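You operate a simulated robot arm through the tools that you are given. There is no shell and no other tool. Be economical: measure what you need, move in short steps, check, and stop when the job is done.

The job below is to be done with a simulated robot arm. You get a single attempt, and the scene is never put back.

TASK
Grease the press's bright strip, then run the sliding plate out and in.
Fine: grease from the small tin, with the blue brush; brush back in the steel cup, lid back on the tin. Where these are worked on the way, their far stop is far enough and under half their travel is too little: sliding plate. A coat counts when it lies all over at full strength: go over it till it gets no stronger.

Only the result counts: the job must be done as asked and must still hold three seconds after the hand-in. Knocking over, shifting, dropping, spilling or breaking anything else fails it. A push-on lid holds only when it is set on centred and level and pressed home; a screw cap is set on level and turned clockwise until tight.

THE ROBOT
A 7-joint arm with a two-finger parallel gripper, fixed in place. Base frame: the origin is at the foot of the arm, x ahead of it, y to its left, z up; the work surface is at about z = 0. Readings come in mm, degrees, newtons and seconds.
With the tool pointing down near the work surface it reaches from about 240 to 620 mm from the base axis. Its first joint turns from -66.0 to 66.0 degrees. Payload 2.6 kg.
The TCP is the grasp point between the finger pads, 30 mm short of the fingertips. In the tool frame z runs along the fingers and y along their closing line. The gripper opens to 94 mm. The fingers are 28 mm wide and 10 mm thick; the gripper's body (50 by 96 mm) begins 55 mm behind the TCP.
Orientation is that of the tool frame in the base frame, as [roll, pitch, yaw] about the fixed x, y, z axes, in that order (R = Rz(yaw) Ry(pitch) Rx(roll)). With the fingers straight down and closing along the base's y, the tool's x points along the base's -x, its y along +y and its z along -z.

THE INTERFACE
- The arm moves only by the tool move_arm. Its argument "increments" is one flat list of numbers, 7 for each row, row after row: the finger opening in mm, from 0 to 94, then the shift along the tool's x, y, z in units of 200 mm (1.0 is 200 mm), then the turn, a rotation vector about the tool's x, y, z in units of 90 degrees (1.0 is 90 degrees). In form: [jaw, x, y, z, ax, ay, az, jaw, x, y, z, ax, ay, az, ...]. A call has 1 to 8 rows; each row is the pose to reach, as a shift and turn from the pose commanded when the call began, along the tool's axes at that moment. A call with a number of a shift or a turn outside -1 to 1 is refused whole. Rows are played at 5 a second. More than 50 mm and 8.6 degrees between two rows, or a gripper value outside its range, and nothing of the call is played. Where a pose cannot be reached the arm comes as near as it can. A force on the tool above 60 N (or 10 N above the force at the start of the call, whichever is more), or a blocked arm, ends the call early, and 0.2 s more pass. The fingers move at their own pace (about 72 mm/s each) and stop on an object; they squeeze with about 22 N. The grip force told is the motor's: it shows also when the fingers shut on nothing. Time passes only in rows, and 0.2 s behind the last, so rows that repeat a pose let the fingers close. The reply holds the time, the measured pose of the TCP, the force on the tool along the base axes, the opening and the grip force, in the units named above and with some noise, with the torque about the TCP (base axes, N m) and any sound that the robot's microphone picked up, and new pictures: "pictures" is both (left out), scene, wrist or none.
- Cameras (640 x 400 px; columns grow to the right, rows downward): "scene" is fixed at [23.9, 425.1, 562.5]; the picture's right is [-0.87, -0.50, 0.00], its down [-0.29, 0.51, -0.81] and it looks along [0.41, -0.70, -0.58] (base axes); focal length 214 px, centre (320, 200). "wrist" rides on the gripper at [76, 14, -102] in the tool frame; the picture's right is [-0.18, 0.98, 0.00], its down [-0.75, -0.14, -0.64] and it looks along [-0.63, -0.12, 0.77] (tool axes); focal length 243 px, centre (320, 200). There is no depth. A picture from a camera that has moved, and an enlarged one, comes with that camera's place and axes in the base frame and with its lens.
- enlarge(camera, box): a new picture of the part [left, top, right, bottom] of that camera's present view, enlarged. The clock stands still meanwhile.
- sign_off(): hands the job in; it is judged then, once.

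Work in short steps. Places have to be worked out from the pictures, the camera data and where the tool is seen: move nearer, look again, correct. Check each grasp and each placing, and mend what went wrong. You have 120 turns and 200 pictures in all, those below and enlarged ones among them. Open the gripper and draw the arm clear of the work before you hand the job in, unless the task says otherwise.

The tools are called after "Emit:" by a JSON object that holds its "api" and its "payload". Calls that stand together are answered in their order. move_arm: Moves the arm, as the interface text tells. Its arguments: {"type":"object","properties":{"increments":{"type":"array"},"pictures":{"type":"string","enum":["both","scene","wrist","none"]}},"required":["increments"]} The other tools are called the same way: enlarge (camera, box) takes an enlarged picture of a part of a camera's view; sign_off () hands the job in.

At the start:

```text
t: 0.0
position: [361.4, 13.4, 399.1]
ee_rot: [-180.0, 0.0, -179.9]
ft_force: [0.7, -0.2, 0.4]
moment: [0.03, -0.04, -0.03]
grip_width: 93.8
finger_force: 0.0
```

scene: 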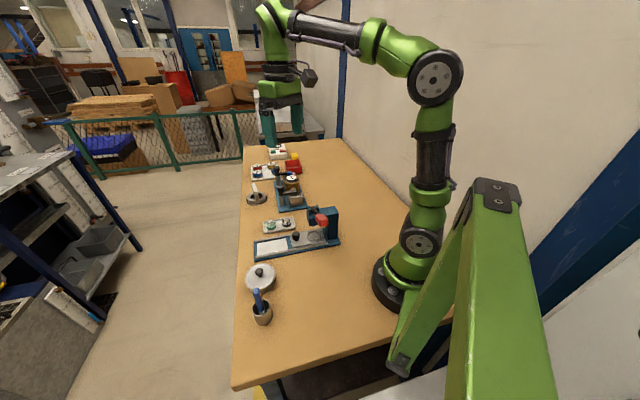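
wrist: 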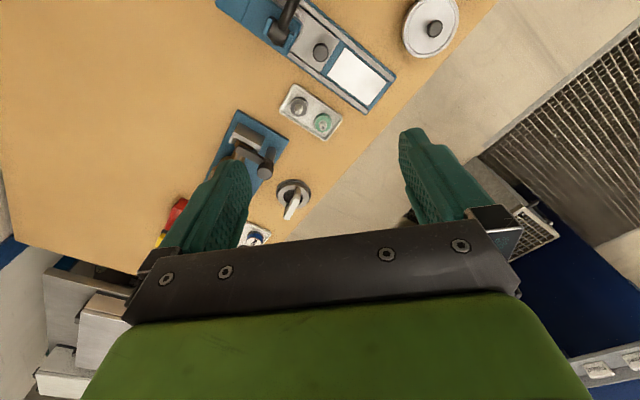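

I start by looking closer at the things on the table.

Emit:
{"api": "enlarge", "payload": {"camera": "scene", "box": [230, 190, 350, 265]}}

Emit:
{"api": "enlarge", "payload": {"camera": "scene", "box": [230, 255, 350, 330]}}

Emit:
{"api": "enlarge", "payload": {"camera": "scene", "box": [230, 140, 350, 215]}}

Emit:
{"api": "enlarge", "payload": {"camera": "wrist", "box": [200, 0, 480, 175]}}

```text
5.33 times, centred on (290, 228) of scene
camera zoom: at [23.9, 425.1, 562.5], right [-0.87, -0.5, 0.0], down [-0.29, 0.51, -0.81], along [0.41, -0.7, -0.58], focal length 1144 px, centre (480, 53)
```

zoom: 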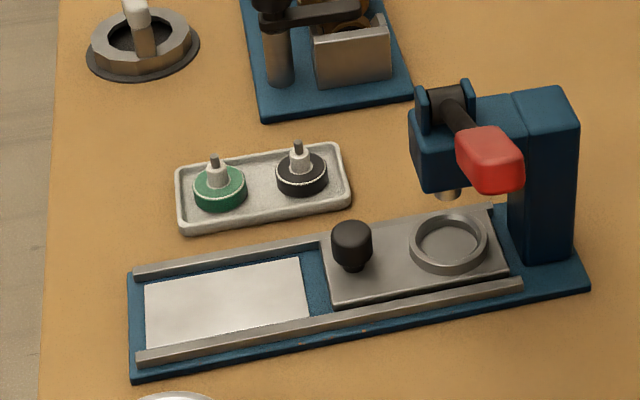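

```text
5.33 times, centred on (290, 292) of scene
camera zoom: at [23.9, 425.1, 562.5], right [-0.87, -0.5, 0.0], down [-0.29, 0.51, -0.81], along [0.41, -0.7, -0.58], focal length 1144 px, centre (480, -293)
```

zoom: 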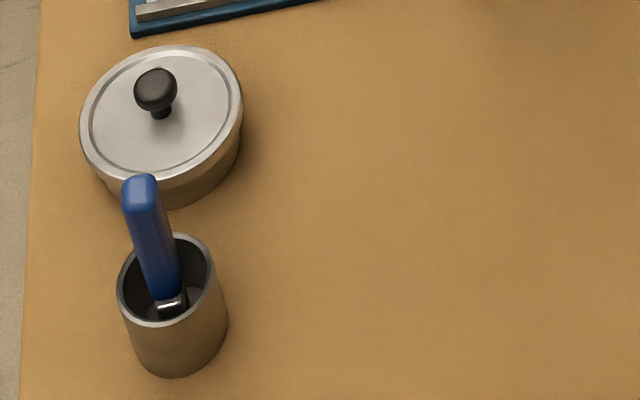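

```text
5.33 times, centred on (290, 178) of scene
camera zoom: at [23.9, 425.1, 562.5], right [-0.87, -0.5, 0.0], down [-0.29, 0.51, -0.81], along [0.41, -0.7, -0.58], focal length 1144 px, centre (480, 320)
```

zoom: 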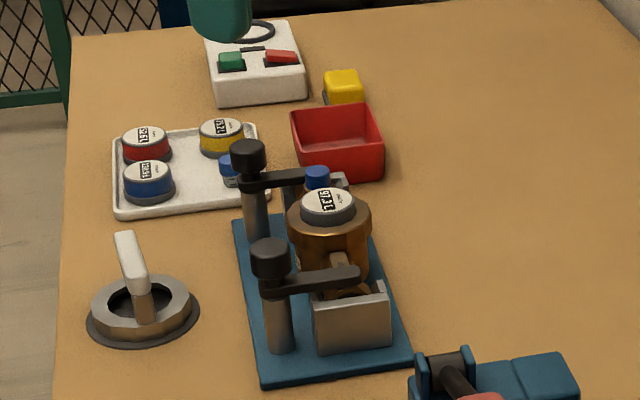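

```text
2.29 times, centred on (340, 88) of wrist
camera zoom: at [284.7, 26.3, 501.9], right [0.18, 0.98, 0.0], down [0.75, -0.14, 0.64], along [0.63, -0.12, -0.77], focal length 555 px, centre (274, 457)
```

zoom: 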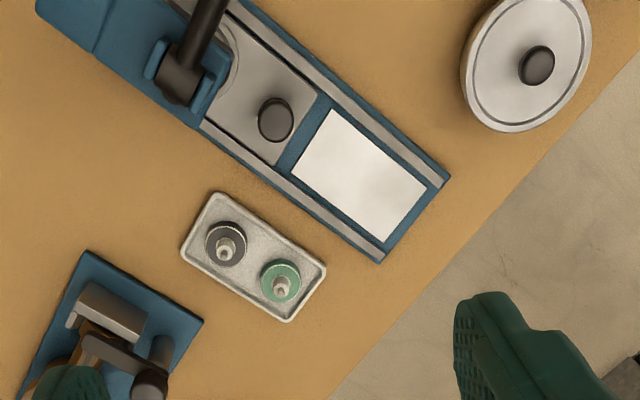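

Tin lid is near (355,190), cup near (282,267), press strip near (412,73). I move above the tin and cup to look closer.

Emit:
{"api": "move_arm", "payload": {"increments": [94, 0.084, 0.1475, 0.0825, 0, 0, 0, 94, 0.168, 0.295, 0.165, 0, 0, 0, 94, 0.253, 0.4425, 0.2475, 0, 0, 0, 94, 0.337, 0.59, 0.33, 0, 0, 0, 94, 0.421, 0.7375, 0.4125, 0, 0, 0, 94, 0.505, 0.885, 0.495, 0, 0, 0]}}

```text
t: 1.4
position: [259.3, 191.1, 299.9]
ee_rot: [-180.0, 0.0, -180.0]
ft_force: [0.0, -0.7, -0.2]
moment: [0.0, 0.02, 0.0]
grip_width: 93.9
finger_force: 0.0
camera wrist: at [182.8, 204.9, 403.4], right [0.18, 0.98, 0.0], down [0.75, -0.14, 0.64], along [0.63, -0.12, -0.77], focal length 243 px, centre (320, 200)
```

scene: 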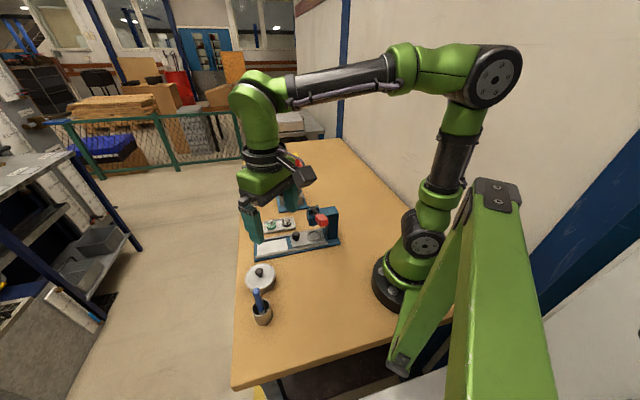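
wrist: 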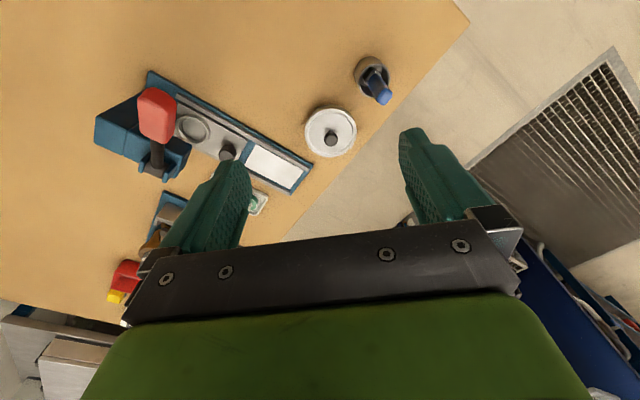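

Emit:
{"api": "enlarge", "payload": {"camera": "wrist", "box": [280, 30, 440, 180]}}

Emit:
{"api": "enlarge", "payload": {"camera": "scene", "box": [235, 260, 299, 330]}}

```text
2.67 times, centred on (360, 105) of wrist
camera zoom: at [182.8, 204.9, 403.4], right [0.18, 0.98, 0.0], down [0.75, -0.14, 0.64], along [0.63, -0.12, -0.77], focal length 647 px, centre (213, 453)
```

zoom: 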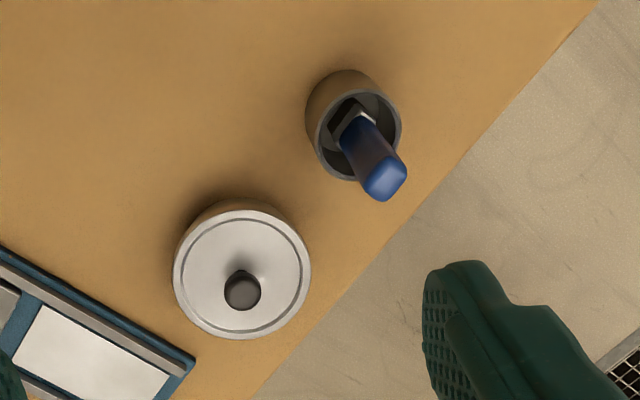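

```text
5.71 times, centred on (267, 295) of scene
camera zoom: at [24.0, 425.1, 562.5], right [-0.87, -0.5, 0.0], down [-0.29, 0.51, -0.81], along [0.41, -0.7, -0.58], focal length 1226 px, centre (623, -343)
```

zoom: 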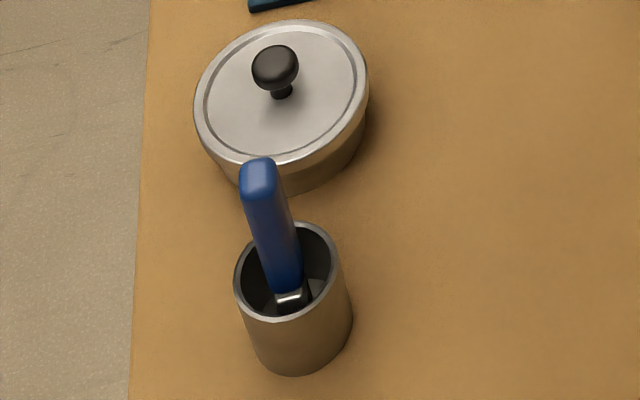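

The lid's knob comes out at about (354,190, top 47), with the lid top at z≈33. I go above it with a narrower opening.

Emit:
{"api": "move_arm", "payload": {"increments": [60, -0.095, -0.001, 0.19, 0, 0, 0, 60, -0.19, -0.002, 0.38, 0, 0, 0, 60, -0.285, -0.003, 0.57, 0, 0, 0, 60, -0.38, -0.004, 0.76, 0, 0, 0, 60, -0.475, -0.005, 0.95, 0, 0, 0]}}

Emit:
{"api": "enlarge", "payload": {"camera": "scene", "box": [225, 230, 305, 290]}}

```text
t: 2.6
position: [354.8, 188.9, 109.5]
ee_rot: [180.0, -0.1, -180.0]
ft_force: [-0.2, 0.3, -0.7]
moment: [-0.05, -0.02, -0.03]
grip_width: 59.9
finger_force: 0.1
camera wrist: at [278.8, 202.8, 212.1], right [0.18, 0.98, 0.0], down [0.75, -0.14, 0.64], along [0.63, -0.12, -0.77], focal length 243 px, centre (320, 200)
```

scene: 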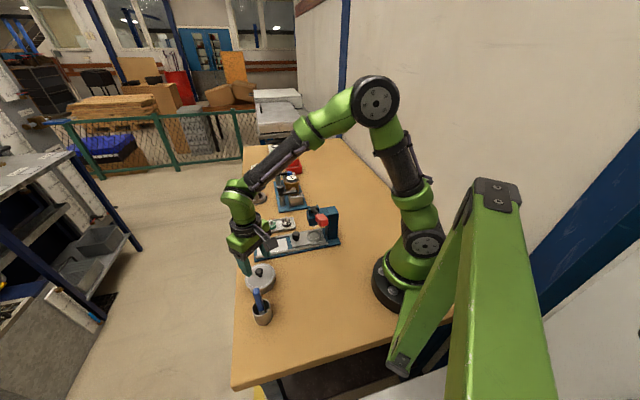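
wrist: 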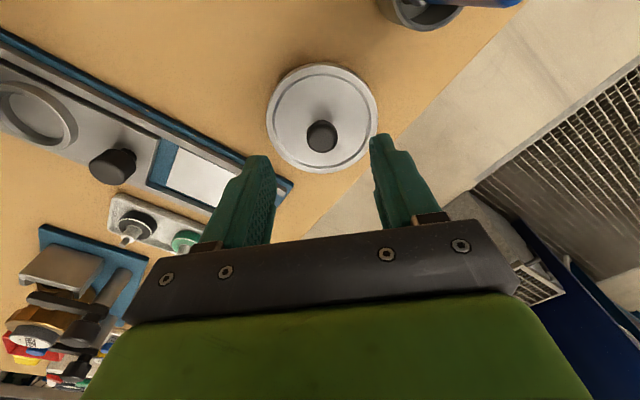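

```text
6.67 times, centred on (265, 260) of scene
camera zoom: at [23.9, 425.1, 562.5], right [-0.87, -0.5, 0.0], down [-0.29, 0.51, -0.81], along [0.41, -0.7, -0.58], focal length 1430 px, centre (687, -200)
```

zoom: 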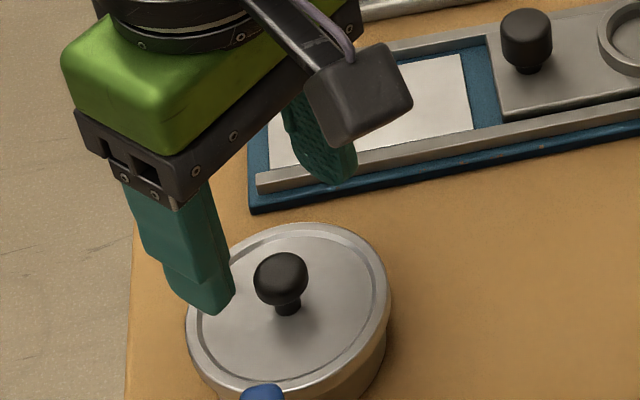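

Knob at about (352,190). I lower to TCP z≈67 so that the tips are just above the lid, with the jaws at 44.

Emit:
{"api": "move_arm", "payload": {"increments": [44, 0.012, 0.005, 0.07, 0, 0, 0, 44, 0.012, 0.005, 0.14, 0, 0, 0, 44, 0.012, 0.005, 0.19, 0, 0, 0, 44, 0.012, 0.005, 0.2125, 0, 0, 0], "pictures": "wrist"}}

Emit:
{"api": "enlarge", "payload": {"camera": "scene", "box": [225, 230, 305, 290]}}

```text
t: 3.6
position: [352.5, 189.5, 67.0]
ee_rot: [-180.0, -0.1, 179.9]
ft_force: [-0.3, -0.1, 0.0]
moment: [0.02, 0.01, -0.05]
grip_width: 44.0
finger_force: 0.1
camera wrist: at [276.6, 202.5, 170.1], right [0.18, 0.98, 0.0], down [0.75, -0.14, 0.64], along [0.63, -0.12, -0.77], focal length 243 px, centre (320, 200)
```

wrist: 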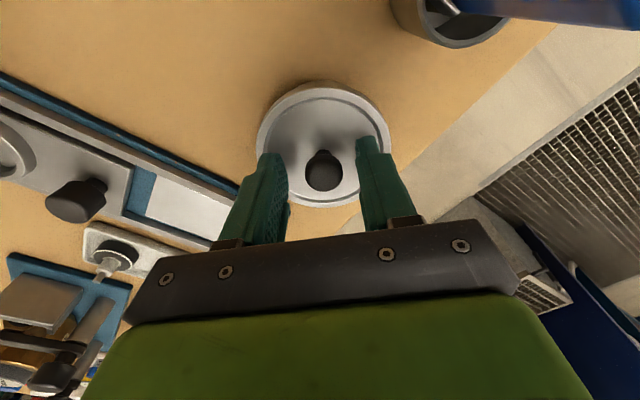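

```text
6.67 times, centred on (265, 260) of scene
camera zoom: at [23.9, 425.1, 562.5], right [-0.87, -0.5, 0.0], down [-0.29, 0.51, -0.81], along [0.41, -0.7, -0.58], focal length 1430 px, centre (687, -200)
```

zoom: 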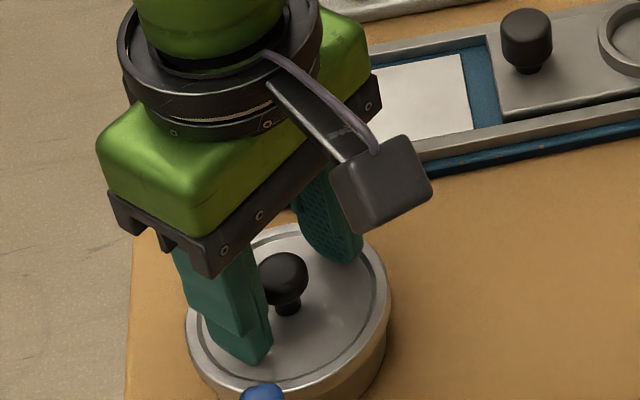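

Knob centred between fingers. I go 2 mm lower and close.

Emit:
{"api": "move_arm", "payload": {"increments": [44, 0, 0, 0.01, 0, 0, 0, 10, 0, 0, 0.01, 0, 0, 0, 5, 0, 0, 0.01, 0, 0, 0, 5, 0, 0, 0.01, 0, 0, 0], "pictures": "wrist"}}

```text
t: 4.6
position: [353.8, 191.4, 66.7]
ee_rot: [179.8, 0.4, -179.8]
ft_force: [6.2, 7.8, 24.7]
moment: [0.09, -0.07, -0.03]
grip_width: 20.3
finger_force: 21.9
camera wrist: at [277.4, 204.0, 169.4], right [0.18, 0.98, 0.01], down [0.75, -0.14, 0.65], along [0.64, -0.11, -0.76], focal length 243 px, centre (320, 200)
```

wrist: 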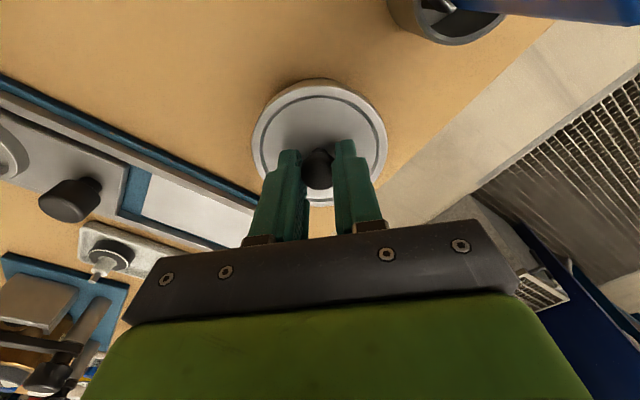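

Knob held (20.3 mm); fingertips touch the lid. I re-centre the y command by +2 mm and raise gently.

Emit:
{"api": "move_arm", "payload": {"increments": [5, -0.005, 0.0095, -0.008, 0, 0, 0, 5, -0.005, 0.0095, -0.03, 0, 0, 0, 5, -0.005, 0.0095, -0.06, 0, 0, 0, 5, -0.005, 0.0095, -0.12, 0, 0, 0, 5, -0.005, 0.0095, -0.2, 0, 0, 0]}}

Emit:
{"api": "enlarge", "payload": {"camera": "scene", "box": [225, 230, 305, 290]}}

```text
t: 5.8
position: [352.8, 190.1, 106.4]
ee_rot: [-180.0, 0.0, 180.0]
ft_force: [1.0, -0.5, 0.2]
moment: [0.02, 0.01, 0.03]
grip_width: 20.2
finger_force: 21.9
heard: snap
camera wrist: at [277.0, 204.5, 208.8], right [0.18, 0.98, 0.0], down [0.75, -0.14, 0.64], along [0.63, -0.12, -0.77], focal length 243 px, centre (320, 200)
```

scene: 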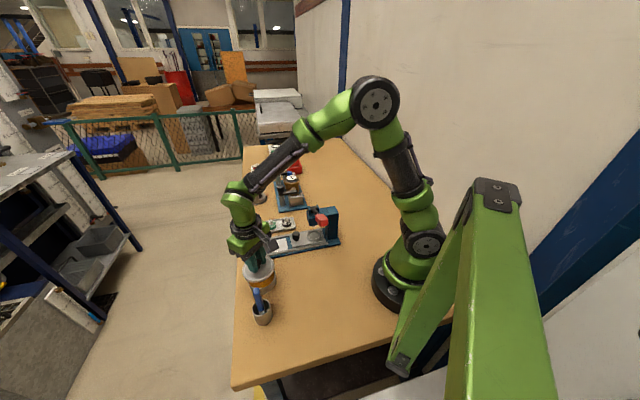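
wrist: 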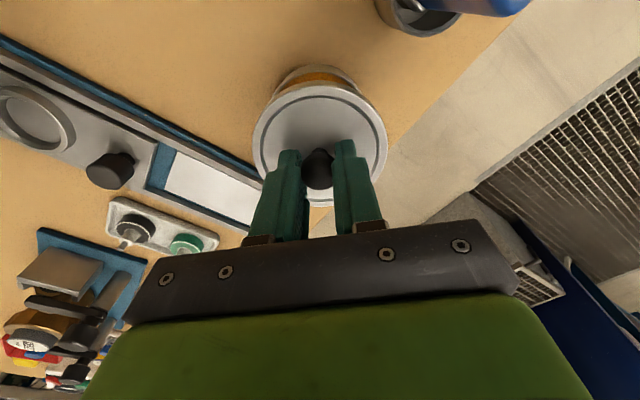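

```text
6.67 times, centred on (265, 260) of scene
camera zoom: at [24.0, 425.1, 562.5], right [-0.87, -0.5, 0.0], down [-0.29, 0.51, -0.81], along [0.41, -0.7, -0.58], focal length 1430 px, centre (687, -200)
```

zoom: 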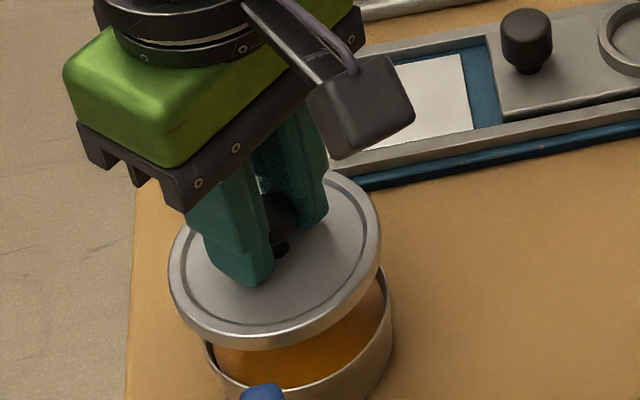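

Lid is off cleanly; the tin holds amber grease. I carry the lid to a free place at about (235,150).

Emit:
{"api": "move_arm", "payload": {"increments": [5, 0.12, -0.04, -0.1, 0, 0, 0, 5, 0.3, -0.1, -0.1, 0, 0, 0, 5, 0.45, -0.15, -0.05, 0, 0, 0, 5, 0.59, -0.2, 0.05, 0, 0, 0, 5, 0.59, -0.2, 0.15, 0, 0, 0, 5, 0.59, -0.2, 0.25, 0, 0, 0], "pictures": "wrist"}}

Emit:
{"api": "enlarge", "payload": {"camera": "scene", "box": [240, 240, 360, 330]}}

```text
t: 7.2
position: [236.1, 151.2, 56.1]
ee_rot: [-179.9, 0.0, 179.9]
ft_force: [0.3, 0.0, 0.9]
moment: [-0.02, 0.0, 0.04]
grip_width: 20.1
finger_force: 21.8
camera wrist: at [159.8, 164.5, 158.6], right [0.18, 0.98, 0.0], down [0.75, -0.14, 0.64], along [0.63, -0.12, -0.77], focal length 243 px, centre (320, 200)
```

wrist: 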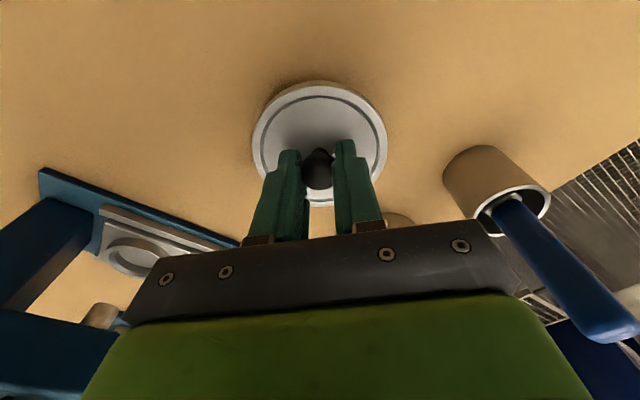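

```text
4.44 times, centred on (300, 285) of scene
camera zoom: at [23.9, 425.1, 562.5], right [-0.87, -0.5, 0.0], down [-0.29, 0.51, -0.81], along [0.41, -0.7, -0.58], focal length 953 px, centre (409, -178)
```

zoom: 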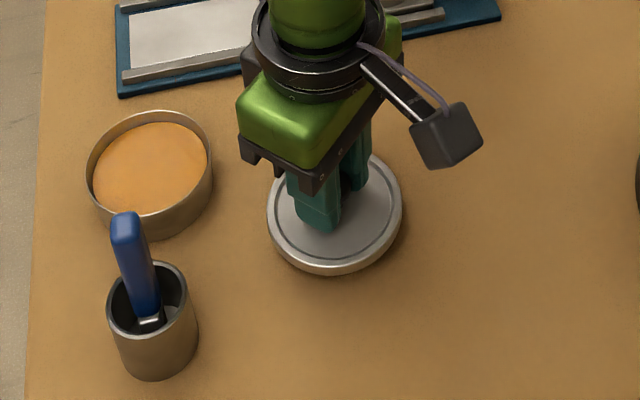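

Now lowering the lid slowly until it touches the table.

Emit:
{"api": "move_arm", "payload": {"increments": [5, 0, 0, 0.025, 0, 0, 0, 5, 0, 0, 0.04, 0, 0, 0, 5, 0, 0, 0.05, 0, 0, 0, 5, 0, 0, 0.06, 0, 0, 0, 5, 0, 0, 0.068, 0, 0, 0], "pictures": "none"}}

```text
t: 8.4
position: [235.2, 151.2, 42.8]
ee_rot: [-180.0, 0.0, -180.0]
ft_force: [0.2, -0.6, 0.1]
moment: [0.03, 0.02, 0.0]
grip_width: 20.4
finger_force: 21.5
```

Emit:
{"api": "move_arm", "payload": {"increments": [5, 0, 0, 0.008, 0, 0, 0, 5, 0, 0, 0.016, 0, 0, 0, 5, 0, 0, 0.023, 0, 0, 0], "pictures": "wrist"}}

```text
t: 9.3
position: [236.3, 151.2, 38.4]
ee_rot: [-180.0, 0.0, 179.8]
ft_force: [-2.9, -0.3, 6.5]
moment: [0.06, 0.0, 0.07]
grip_width: 20.3
finger_force: 21.9
stopped in row 3: the force on the tool passed its limit at 62 N (the readings are from after the stop); the commanded pose is now the measured one
camera wrist: at [159.9, 164.7, 142.0], right [0.19, 0.98, 0.0], down [0.75, -0.14, 0.64], along [0.63, -0.12, -0.77], focal length 243 px, centre (320, 200)
```

wrist: 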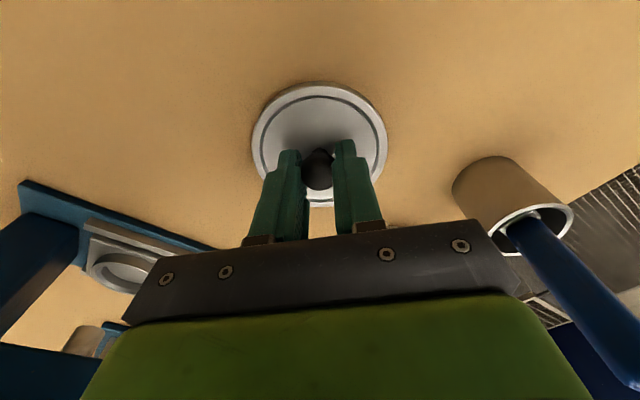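

Lid is down on the table (contact at z≈38.4). I release and rise.

Emit:
{"api": "move_arm", "payload": {"increments": [44, 0, 0, -0.004, 0, 0, 0, 44, 0, 0, -0.004, 0, 0, 0, 44, 0, 0, -0.15, 0, 0, 0, 60, 0, 0, -0.35, 0, 0, 0, 60, 0, 0, -0.55, 0, 0, 0, 60, 0, 0, -0.75, 0, 0, 0], "pictures": "wrist"}}

Emit:
{"api": "enlarge", "payload": {"camera": "scene", "box": [240, 240, 360, 330]}}

```text
t: 10.8
position: [237.6, 149.3, 191.3]
ee_rot: [180.0, 0.0, 179.9]
ft_force: [-0.7, 0.4, 0.4]
moment: [0.02, -0.04, -0.02]
grip_width: 60.1
finger_force: 0.1
camera wrist: at [161.6, 162.9, 294.2], right [0.19, 0.98, 0.0], down [0.75, -0.14, 0.64], along [0.63, -0.12, -0.77], focal length 243 px, centre (320, 200)
```

wrist: 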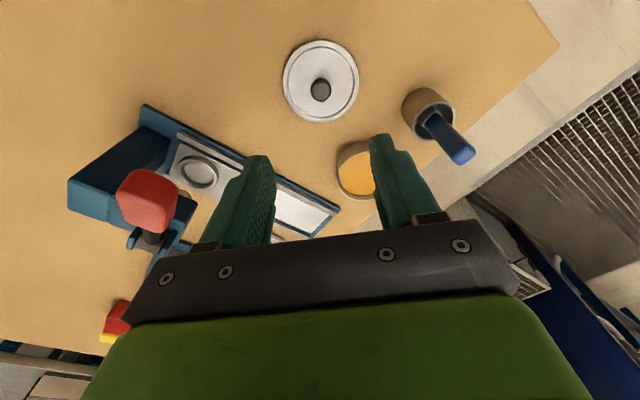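

```text
4.44 times, centred on (300, 285) of scene
camera zoom: at [24.0, 425.1, 562.5], right [-0.87, -0.5, 0.0], down [-0.29, 0.51, -0.81], along [0.41, -0.7, -0.58], focal length 953 px, centre (409, -178)
```

zoom: 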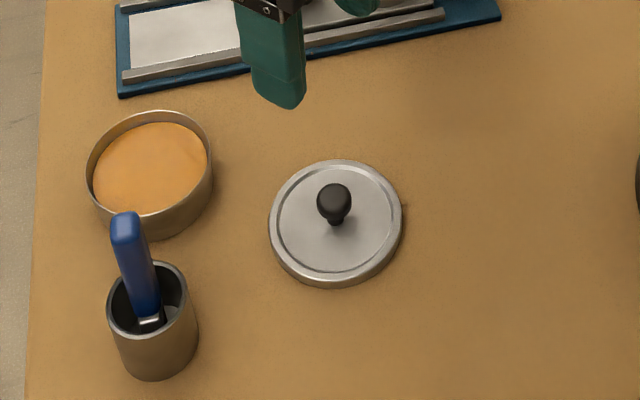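

Lid placed well. Next above the brush to see its handle's orientation.

Emit:
{"api": "move_arm", "payload": {"increments": [60, -0.07, 0.19, -0.05, 0, 0, 0, 60, -0.14, 0.37, -0.05, 0, 0, 0, 60, -0.215, 0.56, -0.05, 0, 0, 0], "pictures": "none"}}

Emit:
{"api": "enlarge", "payload": {"camera": "wrist", "box": [240, 50, 400, 170]}}

Emit:
{"api": "enlarge", "payload": {"camera": "scene", "box": [240, 270, 288, 330]}}

```text
t: 11.6
position: [279.0, 263.3, 200.3]
ee_rot: [-180.0, 0.0, 179.9]
ft_force: [-0.7, 1.0, 0.4]
moment: [-0.03, 0.0, 0.02]
grip_width: 60.1
finger_force: 0.1
```

```text
3.33 times, centred on (320, 110) of wrist
camera zoom: at [203.4, 277.0, 303.8], right [0.19, 0.98, 0.0], down [0.75, -0.14, 0.64], along [0.63, -0.12, -0.77], focal length 809 px, centre (320, 500)
```

zoom: 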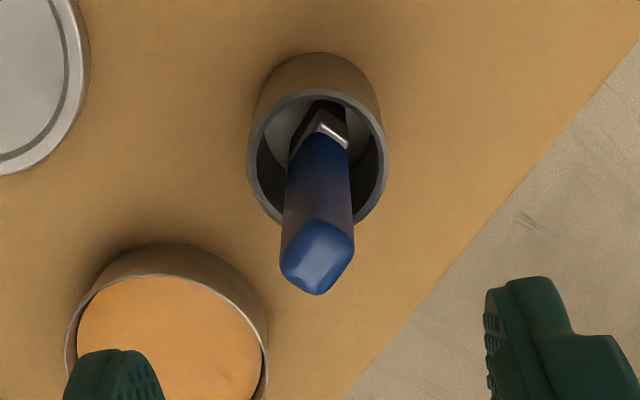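

```text
6.67 times, centred on (264, 300) of scene
camera zoom: at [23.9, 425.1, 562.5], right [-0.87, -0.5, 0.0], down [-0.29, 0.51, -0.81], along [0.41, -0.7, -0.58], focal length 1430 px, centre (693, -467)
```

zoom: 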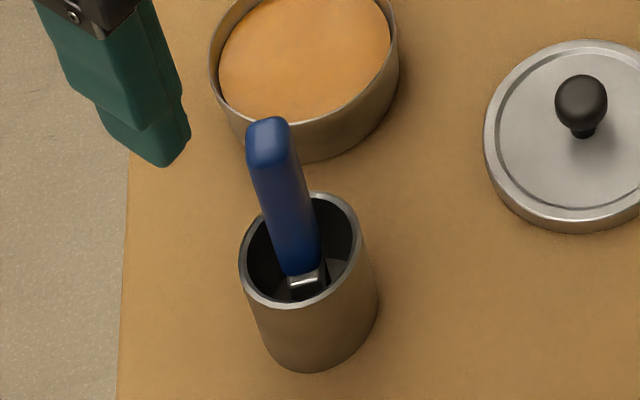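

The handle is about 14×10 mm, its broad side across the press axis and leaning some 4° in the cup. I turn the gripper 45° so that it closes on the broad faces.

Emit:
{"api": "move_arm", "payload": {"increments": [50, 0, 0, 0, 0, 0, 0.0835, 50, 0, 0, 0, 0, 0, 0.167, 50, 0, 0, 0, 0, 0, 0.25, 50, 0, 0, 0, 0, 0, 0.333, 50, 0, 0, 0, 0, 0, 0.4165, 50, 0, 0, 0, 0, 0, 0.5], "pictures": "wrist"}}

Emit:
{"api": "enlarge", "payload": {"camera": "wrist", "box": [260, 70, 380, 160]}}

```text
t: 12.9
position: [279.8, 262.0, 200.2]
ee_rot: [-179.9, 0.1, 134.8]
ft_force: [0.4, 0.2, 0.5]
moment: [-0.02, 0.01, 0.01]
grip_width: 49.8
finger_force: 0.0
camera wrist: at [235.7, 326.3, 302.6], right [0.83, 0.56, 0.0], down [0.43, -0.63, 0.64], along [0.36, -0.53, -0.77], focal length 243 px, centre (320, 200)
```

wrist: 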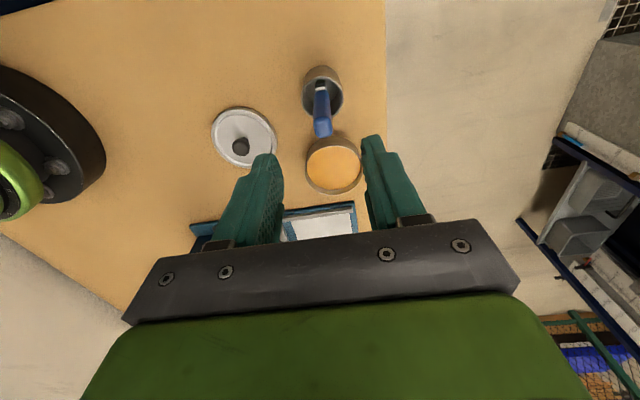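

```text
4.44 times, centred on (320, 115) of wrist
camera zoom: at [235.7, 326.3, 302.6], right [0.83, 0.56, 0.0], down [0.43, -0.63, 0.64], along [0.36, -0.53, -0.77], focal length 1078 px, centre (320, 578)
```

zoom: 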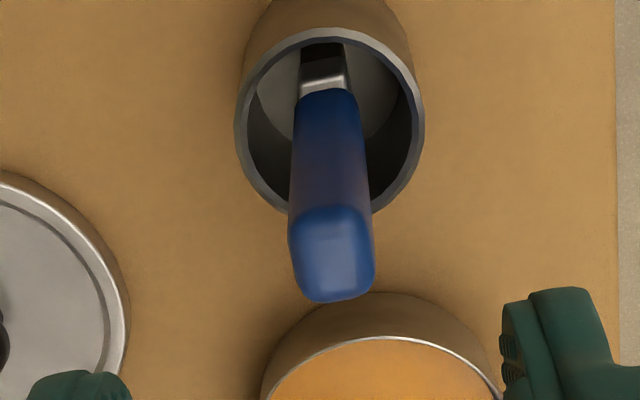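

The tilt is about 5.6° in the tool's x–z plane, and the handle top is at (282,262,121). I match that tilt and descend around the handle to TCP z≈97.

Emit:
{"api": "move_arm", "payload": {"increments": [44, 0.0047, 0.008, 0.12, 0, 0.06, 0, 44, 0.0047, 0.008, 0.24, 0, 0.06, 0, 44, 0.0047, 0.008, 0.36, 0, 0.06, 0, 44, 0.0047, 0.008, 0.46, 0, 0.06, 0, 44, 0.0047, 0.008, 0.515, 0, 0.06, 0], "pictures": "wrist"}}

Emit:
{"api": "enlarge", "payload": {"camera": "scene", "box": [230, 260, 310, 330]}}

```text
t: 14.2
position: [280.5, 266.3, 96.3]
ee_rot: [-180.0, -5.4, 134.9]
ft_force: [-0.1, 0.1, 0.5]
moment: [0.02, 0.0, 0.04]
grip_width: 43.9
finger_force: 0.1
camera wrist: at [243.6, 322.3, 205.6], right [0.83, 0.56, -0.02], down [0.47, -0.67, 0.57], along [0.31, -0.48, -0.82], focal length 243 px, centre (320, 200)
```

wrist: 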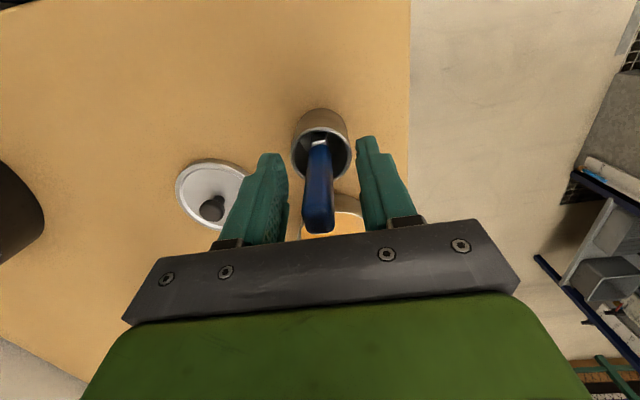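

```text
5.71 times, centred on (270, 295) of scene
camera zoom: at [23.9, 425.1, 562.5], right [-0.87, -0.5, 0.0], down [-0.29, 0.51, -0.81], along [0.41, -0.7, -0.58], focal length 1226 px, centre (606, -343)
```

zoom: 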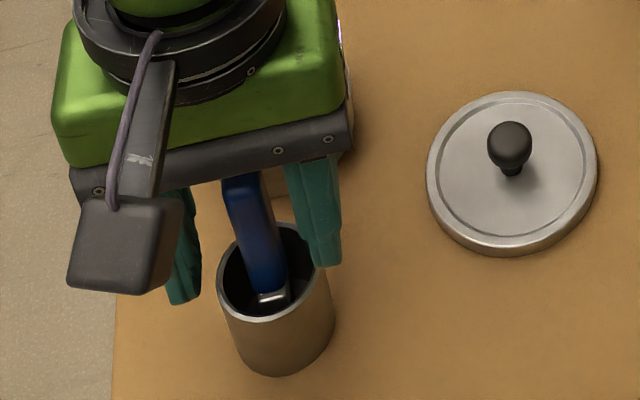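

The handle stands centred between the pads. Closing.

Emit:
{"api": "move_arm", "payload": {"increments": [20, 0, 0, 0, 0, 0, 0, 4, 0, 0, 0, 0, 0, 0, 4, 0, 0, 0, 0, 0, 0], "pictures": "wrist"}}

```text
t: 14.9
position: [280.2, 265.6, 96.1]
ee_rot: [179.9, -5.2, 134.9]
ft_force: [-0.8, -0.4, -0.9]
moment: [0.01, -0.01, -0.01]
grip_width: 18.5
finger_force: 22.1
camera wrist: at [243.5, 322.2, 205.8], right [0.83, 0.56, -0.02], down [0.47, -0.67, 0.57], along [0.31, -0.48, -0.82], focal length 243 px, centre (320, 200)
```

wrist: 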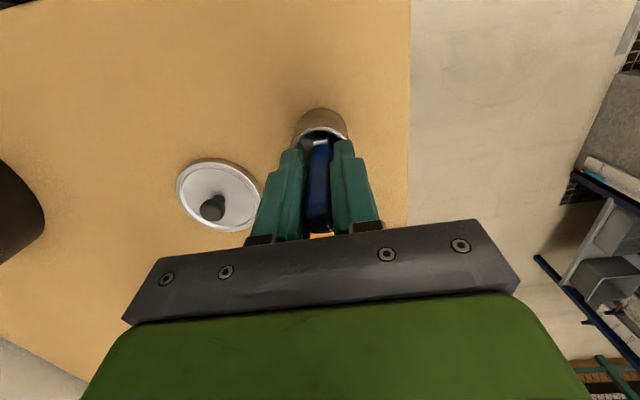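

Gripped (18.5 mm). I draw the brush out along its axis.

Emit:
{"api": "move_arm", "payload": {"increments": [4, 0, 0, -0.08, 0, 0, 0, 4, 0, 0, -0.2, 0, 0, 0, 4, 0, 0, -0.35, 0, 0, 0, 4, 0, 0, -0.5, 0, 0, 0]}}

Emit:
{"api": "enlarge", "payload": {"camera": "scene", "box": [225, 230, 325, 330]}}

Emit:
{"api": "enlarge", "payload": {"camera": "wrist", "box": [240, 70, 400, 190]}}

```text
t: 15.9
position: [286.5, 258.4, 194.2]
ee_rot: [-180.0, -5.4, 134.8]
ft_force: [-0.5, -0.3, -0.6]
moment: [0.02, 0.01, 0.02]
grip_width: 18.1
finger_force: 21.7
camera wrist: at [250.7, 315.0, 303.0], right [0.83, 0.56, -0.02], down [0.47, -0.67, 0.57], along [0.31, -0.48, -0.82], focal length 243 px, centre (320, 200)
```

scene: 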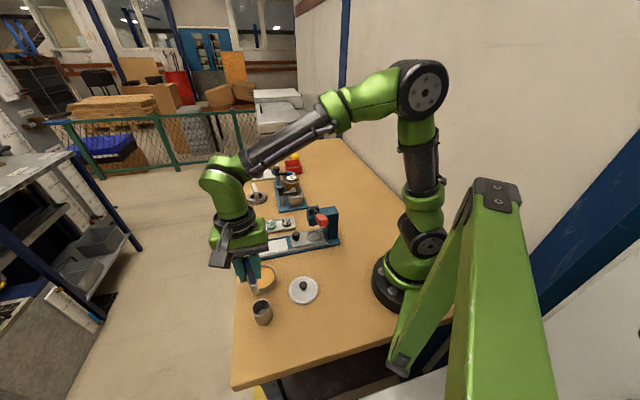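
wrist: 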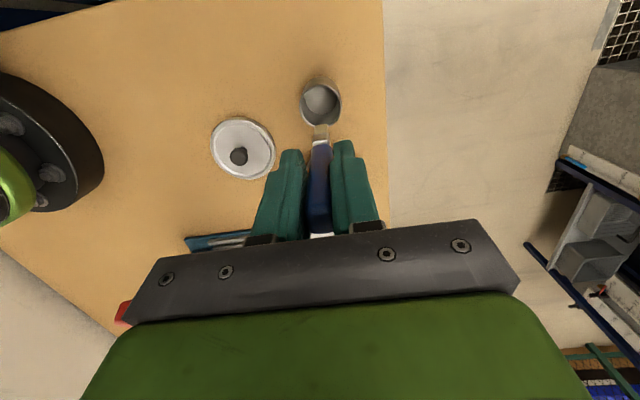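

```text
4.00 times, centred on (275, 280) of scene
camera zoom: at [23.9, 425.1, 562.5], right [-0.87, -0.5, 0.0], down [-0.29, 0.51, -0.81], along [0.41, -0.7, -0.58], focal length 858 px, centre (500, -120)
```

zoom: 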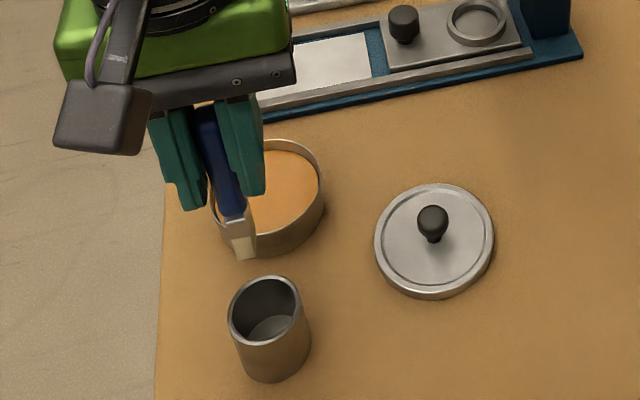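

```text
3.33 times, centred on (320, 130) of wrist
camera zoom: at [250.7, 315.0, 303.0], right [0.83, 0.56, -0.02], down [0.47, -0.67, 0.57], along [0.31, -0.48, -0.82], focal length 809 px, centre (320, 433)
```

zoom: 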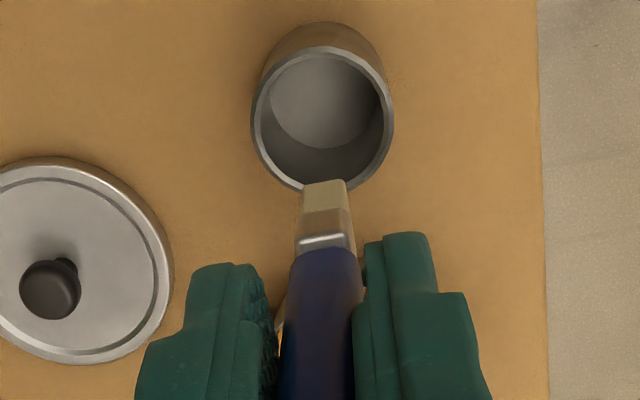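

The brush is free and its tip is about 80 mm below the TCP. I straighten it and move it over the open tin.

Emit:
{"api": "move_arm", "payload": {"increments": [4, 0, 0, 0, 0, -0.06, 0, 4, -0.16, 0, 0.05, 0, -0.06, 0, 4, -0.32, 0, 0.1, 0, -0.06, 0, 4, -0.4885, 0.001, 0.15, 0, -0.06, 0, 4, -0.4885, 0.001, 0.176, 0, -0.06, 0], "pictures": "wrist"}}

Emit:
{"api": "enlarge", "payload": {"camera": "scene", "box": [225, 220, 305, 300]}}

Emit:
{"api": "enlarge", "payload": {"camera": "wrist", "box": [240, 70, 400, 190]}}

```text
t: 17.1
position: [353.8, 190.9, 151.8]
ee_rot: [179.9, 0.1, 134.9]
ft_force: [-0.2, -0.3, 0.3]
moment: [0.01, -0.01, 0.0]
grip_width: 18.1
finger_force: 21.9
camera wrist: at [310.1, 254.1, 254.4], right [0.83, 0.56, 0.0], down [0.43, -0.63, 0.64], along [0.36, -0.53, -0.77], focal length 243 px, centre (320, 200)
```

wrist: 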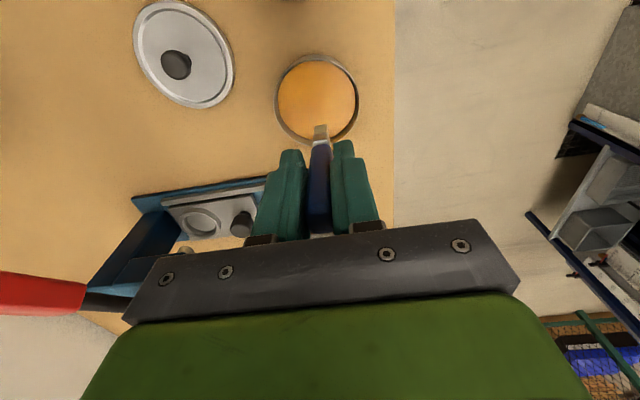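

```text
5.00 times, centred on (265, 260) of scene
camera zoom: at [24.0, 425.1, 562.5], right [-0.87, -0.5, 0.0], down [-0.29, 0.51, -0.81], along [0.41, -0.7, -0.58], focal length 1072 px, centre (595, -100)
```

zoom: 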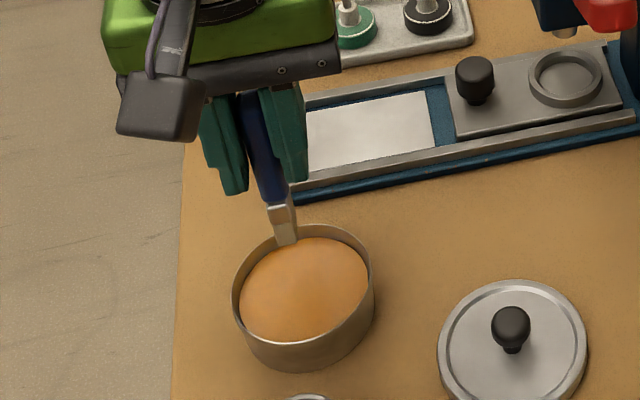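

```text
3.33 times, centred on (320, 130) of wrist
camera zoom: at [310.1, 254.1, 254.4], right [0.83, 0.56, 0.0], down [0.43, -0.63, 0.64], along [0.36, -0.53, -0.77], focal length 809 px, centre (320, 433)
```

zoom: 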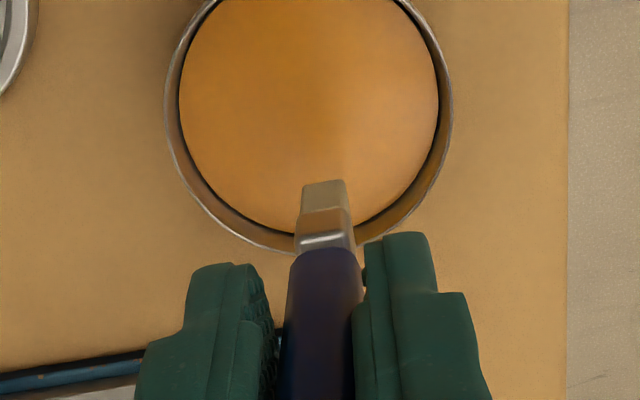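

The tip is over the grease. I lower it in stages, watching the force.

Emit:
{"api": "move_arm", "payload": {"increments": [4, 0.008, 0, 0.1, 0, 0, 0, 4, 0.008, 0, 0.16, 0, 0, 0, 4, 0.008, 0, 0.2, 0, 0, 0], "pictures": "none"}}

Emit:
{"api": "enlarge", "payload": {"camera": "scene", "box": [225, 220, 305, 300]}}

Emit:
{"api": "enlarge", "payload": {"camera": "wrist", "box": [240, 70, 400, 190]}}

```text
t: 17.9
position: [353.9, 193.4, 112.9]
ee_rot: [179.8, 0.2, 134.8]
ft_force: [-0.5, -3.1, 16.9]
moment: [-0.27, 0.04, -0.01]
grip_width: 18.6
finger_force: 22.1
```

```text
5.00 times, centred on (265, 260) of scene
camera zoom: at [23.9, 425.1, 562.5], right [-0.87, -0.5, 0.0], down [-0.29, 0.51, -0.81], along [0.41, -0.7, -0.58], focal length 1072 px, centre (595, -100)
```

zoom: 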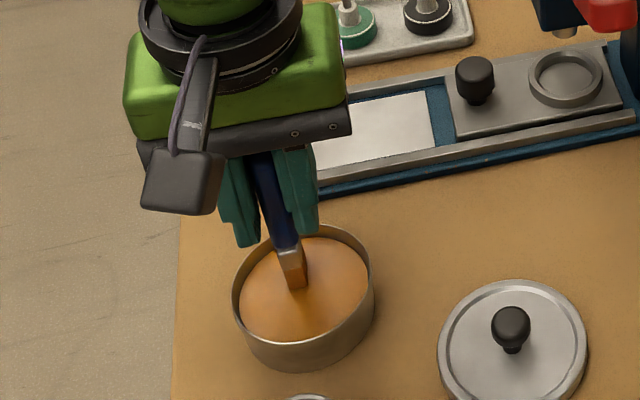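

```text
3.33 times, centred on (320, 130) of wrist
camera zoom: at [308.8, 256.1, 215.2], right [0.83, 0.56, 0.0], down [0.43, -0.63, 0.64], along [0.36, -0.53, -0.77], focal length 809 px, centre (320, 433)
```

zoom: 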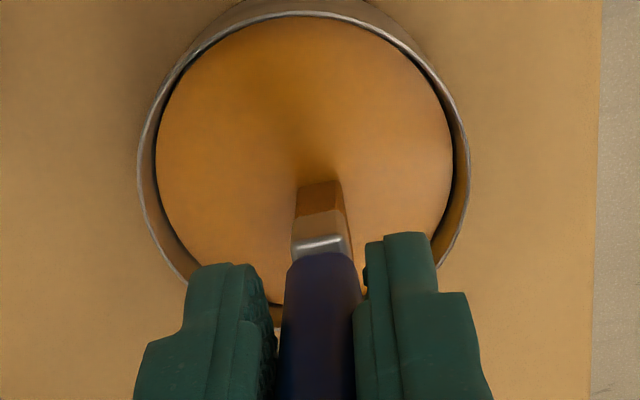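

There's 17 N of contact in the grease and the bristles look orange. I lift and check.

Emit:
{"api": "move_arm", "payload": {"increments": [4, 0, 0, -0.05, 0, 0, 0, 4, 0, 0, -0.15, 0, 0, 0, 4, 0, 0, -0.25, 0, 0, 0], "pictures": "none"}}

Emit:
{"api": "enlarge", "payload": {"camera": "scene", "box": [225, 210, 315, 290]}}

Emit:
{"api": "enlarge", "payload": {"camera": "wrist", "box": [280, 100, 360, 160]}}

```text
t: 18.8
position: [352.4, 190.5, 161.8]
ee_rot: [180.0, 0.1, 134.9]
ft_force: [0.6, -0.6, -0.1]
moment: [0.06, -0.01, 0.05]
grip_width: 18.1
finger_force: 22.1
```

```text
5.00 times, centred on (270, 250) of scene
camera zoom: at [24.0, 425.1, 562.5], right [-0.87, -0.5, 0.0], down [-0.29, 0.51, -0.81], along [0.41, -0.7, -0.58], focal length 1072 px, centre (570, -50)
```

zoom: 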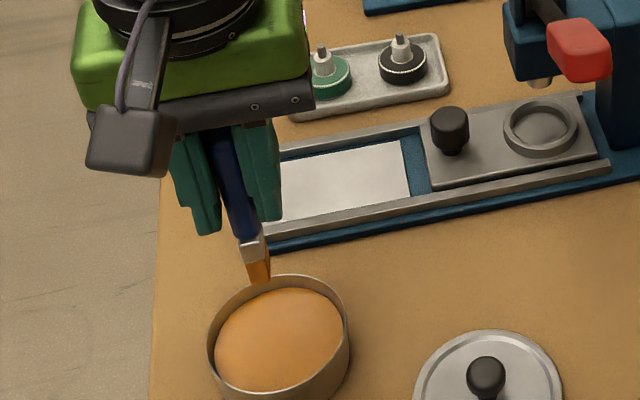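

```text
6.67 times, centred on (320, 130) of wrist
camera zoom: at [308.5, 254.7, 264.0], right [0.83, 0.56, 0.0], down [0.43, -0.63, 0.64], along [0.36, -0.53, -0.77], focal length 1618 px, centre (320, 667)
```

zoom: 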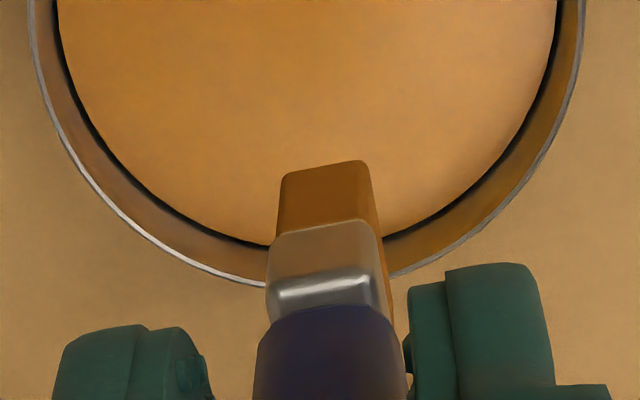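

The brush is loaded. The strip works out as ≈99×54 mm, centred at (414,72), long axis at 45°. I carry the brush above its centre.

Emit:
{"api": "move_arm", "payload": {"increments": [4, -0.16, -0.05, 0, 0, 0, 0, 4, -0.32, -0.1, 0, 0, 0, 0, 4, -0.48, -0.15, 0.05, 0, 0, 0, 4, -0.638, -0.203, 0.1, 0, 0, 0, 4, -0.638, -0.203, 0.15, 0, 0, 0], "pictures": "none"}}

Emit:
{"api": "enlarge", "payload": {"camera": "scene", "box": [225, 190, 345, 270]}}

Emit:
{"api": "enlarge", "payload": {"camera": "wrist", "box": [160, 40, 440, 240]}}

```text
t: 19.9
position: [413.6, 72.0, 131.1]
ee_rot: [180.0, 0.0, 134.9]
ft_force: [0.2, 0.2, 0.1]
moment: [0.01, 0.0, 0.02]
grip_width: 18.2
finger_force: 21.7
```

```text
5.00 times, centred on (285, 230) of scene
camera zoom: at [24.0, 425.1, 562.5], right [-0.87, -0.5, 0.0], down [-0.29, 0.51, -0.81], along [0.41, -0.7, -0.58], focal length 1072 px, centre (495, 50)
```

zoom: 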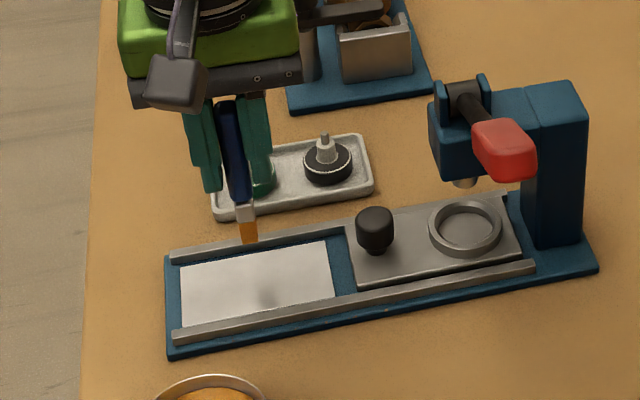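

```text
2.00 times, centred on (300, 140) of wrist
camera zoom: at [369.2, 136.0, 234.7], right [0.83, 0.56, 0.0], down [0.43, -0.63, 0.64], along [0.36, -0.53, -0.77], focal length 485 px, centre (360, 320)
```

zoom: 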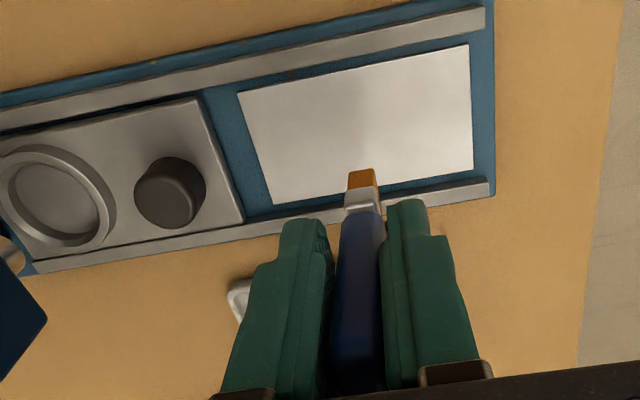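

Aligned over the strip's centre. Descending toward contact.

Emit:
{"api": "move_arm", "payload": {"increments": [4, 0, 0, 0.1, 0, 0, 0, 4, 0, 0, 0.15, 0, 0, 0, 4, 0, 0, 0.165, 0, 0, 0, 4, 0, 0, 0.175, 0, 0, 0], "pictures": "none"}}

Emit:
{"api": "enlarge", "payload": {"camera": "scene", "box": [225, 190, 345, 270]}}

```text
t: 20.9
position: [414.1, 73.7, 97.8]
ee_rot: [179.8, 0.1, 134.9]
ft_force: [-2.4, -0.9, 15.4]
moment: [-0.11, 0.23, 0.0]
grip_width: 18.4
finger_force: 22.0
```

```text
5.00 times, centred on (285, 230) of scene
camera zoom: at [23.9, 425.1, 562.5], right [-0.87, -0.5, 0.0], down [-0.29, 0.51, -0.81], along [0.41, -0.7, -0.58], focal length 1072 px, centre (495, 50)
```

zoom: 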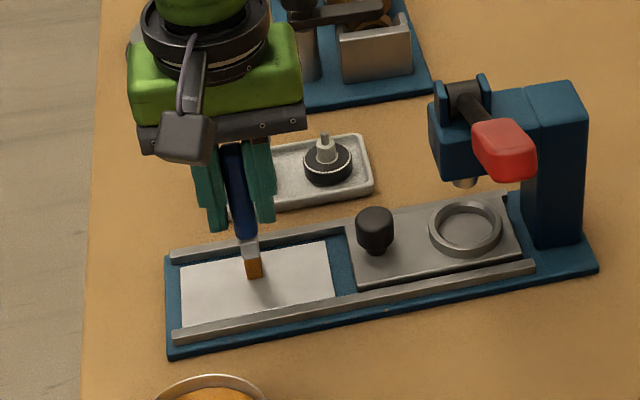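

Contact at TCP z≈98 with 15 N. I make a first stroke along the strip's centre line and inspect the mark.

Emit:
{"api": "move_arm", "payload": {"increments": [4, 0, 0.1, 0, 0, 0, 0, 4, 0, 0.2, 0, 0, 0, 0, 4, 0, 0.1, 0, 0, 0, 0, 4, 0, 0, 0, 0, 0, 0, 4, 0, -0.1, 0, 0, 0, 0, 4, 0, -0.2, 0, 0, 0, 0], "pictures": "none"}}

Emit:
{"api": "enlarge", "payload": {"camera": "scene", "box": [225, 190, 345, 270]}}

Emit:
{"api": "enlarge", "payload": {"camera": "wrist", "box": [160, 20, 480, 220]}}

```text
t: 22.4
position: [384.7, 45.2, 98.1]
ee_rot: [180.0, 0.1, 134.9]
ft_force: [0.7, 2.2, 4.8]
moment: [0.13, -0.12, -0.01]
grip_width: 18.6
finger_force: 21.9
```

```text
5.00 times, centred on (285, 230) of scene
camera zoom: at [23.9, 425.1, 562.5], right [-0.87, -0.5, 0.0], down [-0.29, 0.51, -0.81], along [0.41, -0.7, -0.58], focal length 1072 px, centre (495, 50)
```

zoom: 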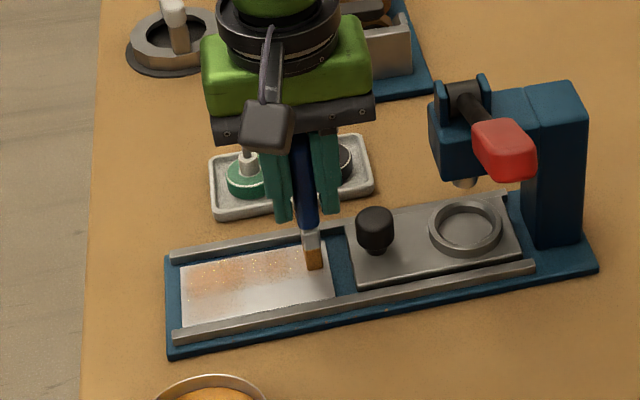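

```text
2.00 times, centred on (320, 120) of wrist
camera zoom: at [340.7, 109.2, 199.9], right [0.83, 0.56, 0.0], down [0.43, -0.63, 0.64], along [0.36, -0.53, -0.77], focal length 485 px, centre (320, 360)
```

zoom: 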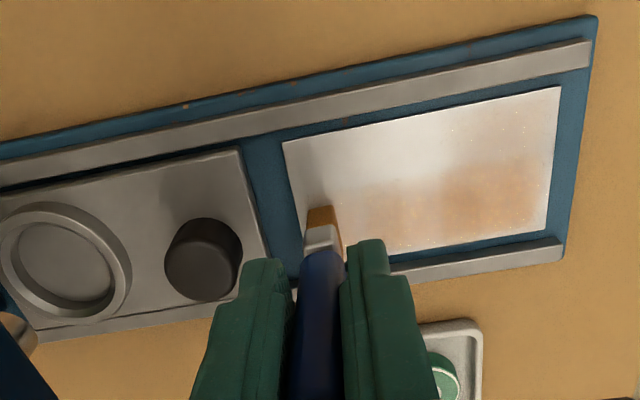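

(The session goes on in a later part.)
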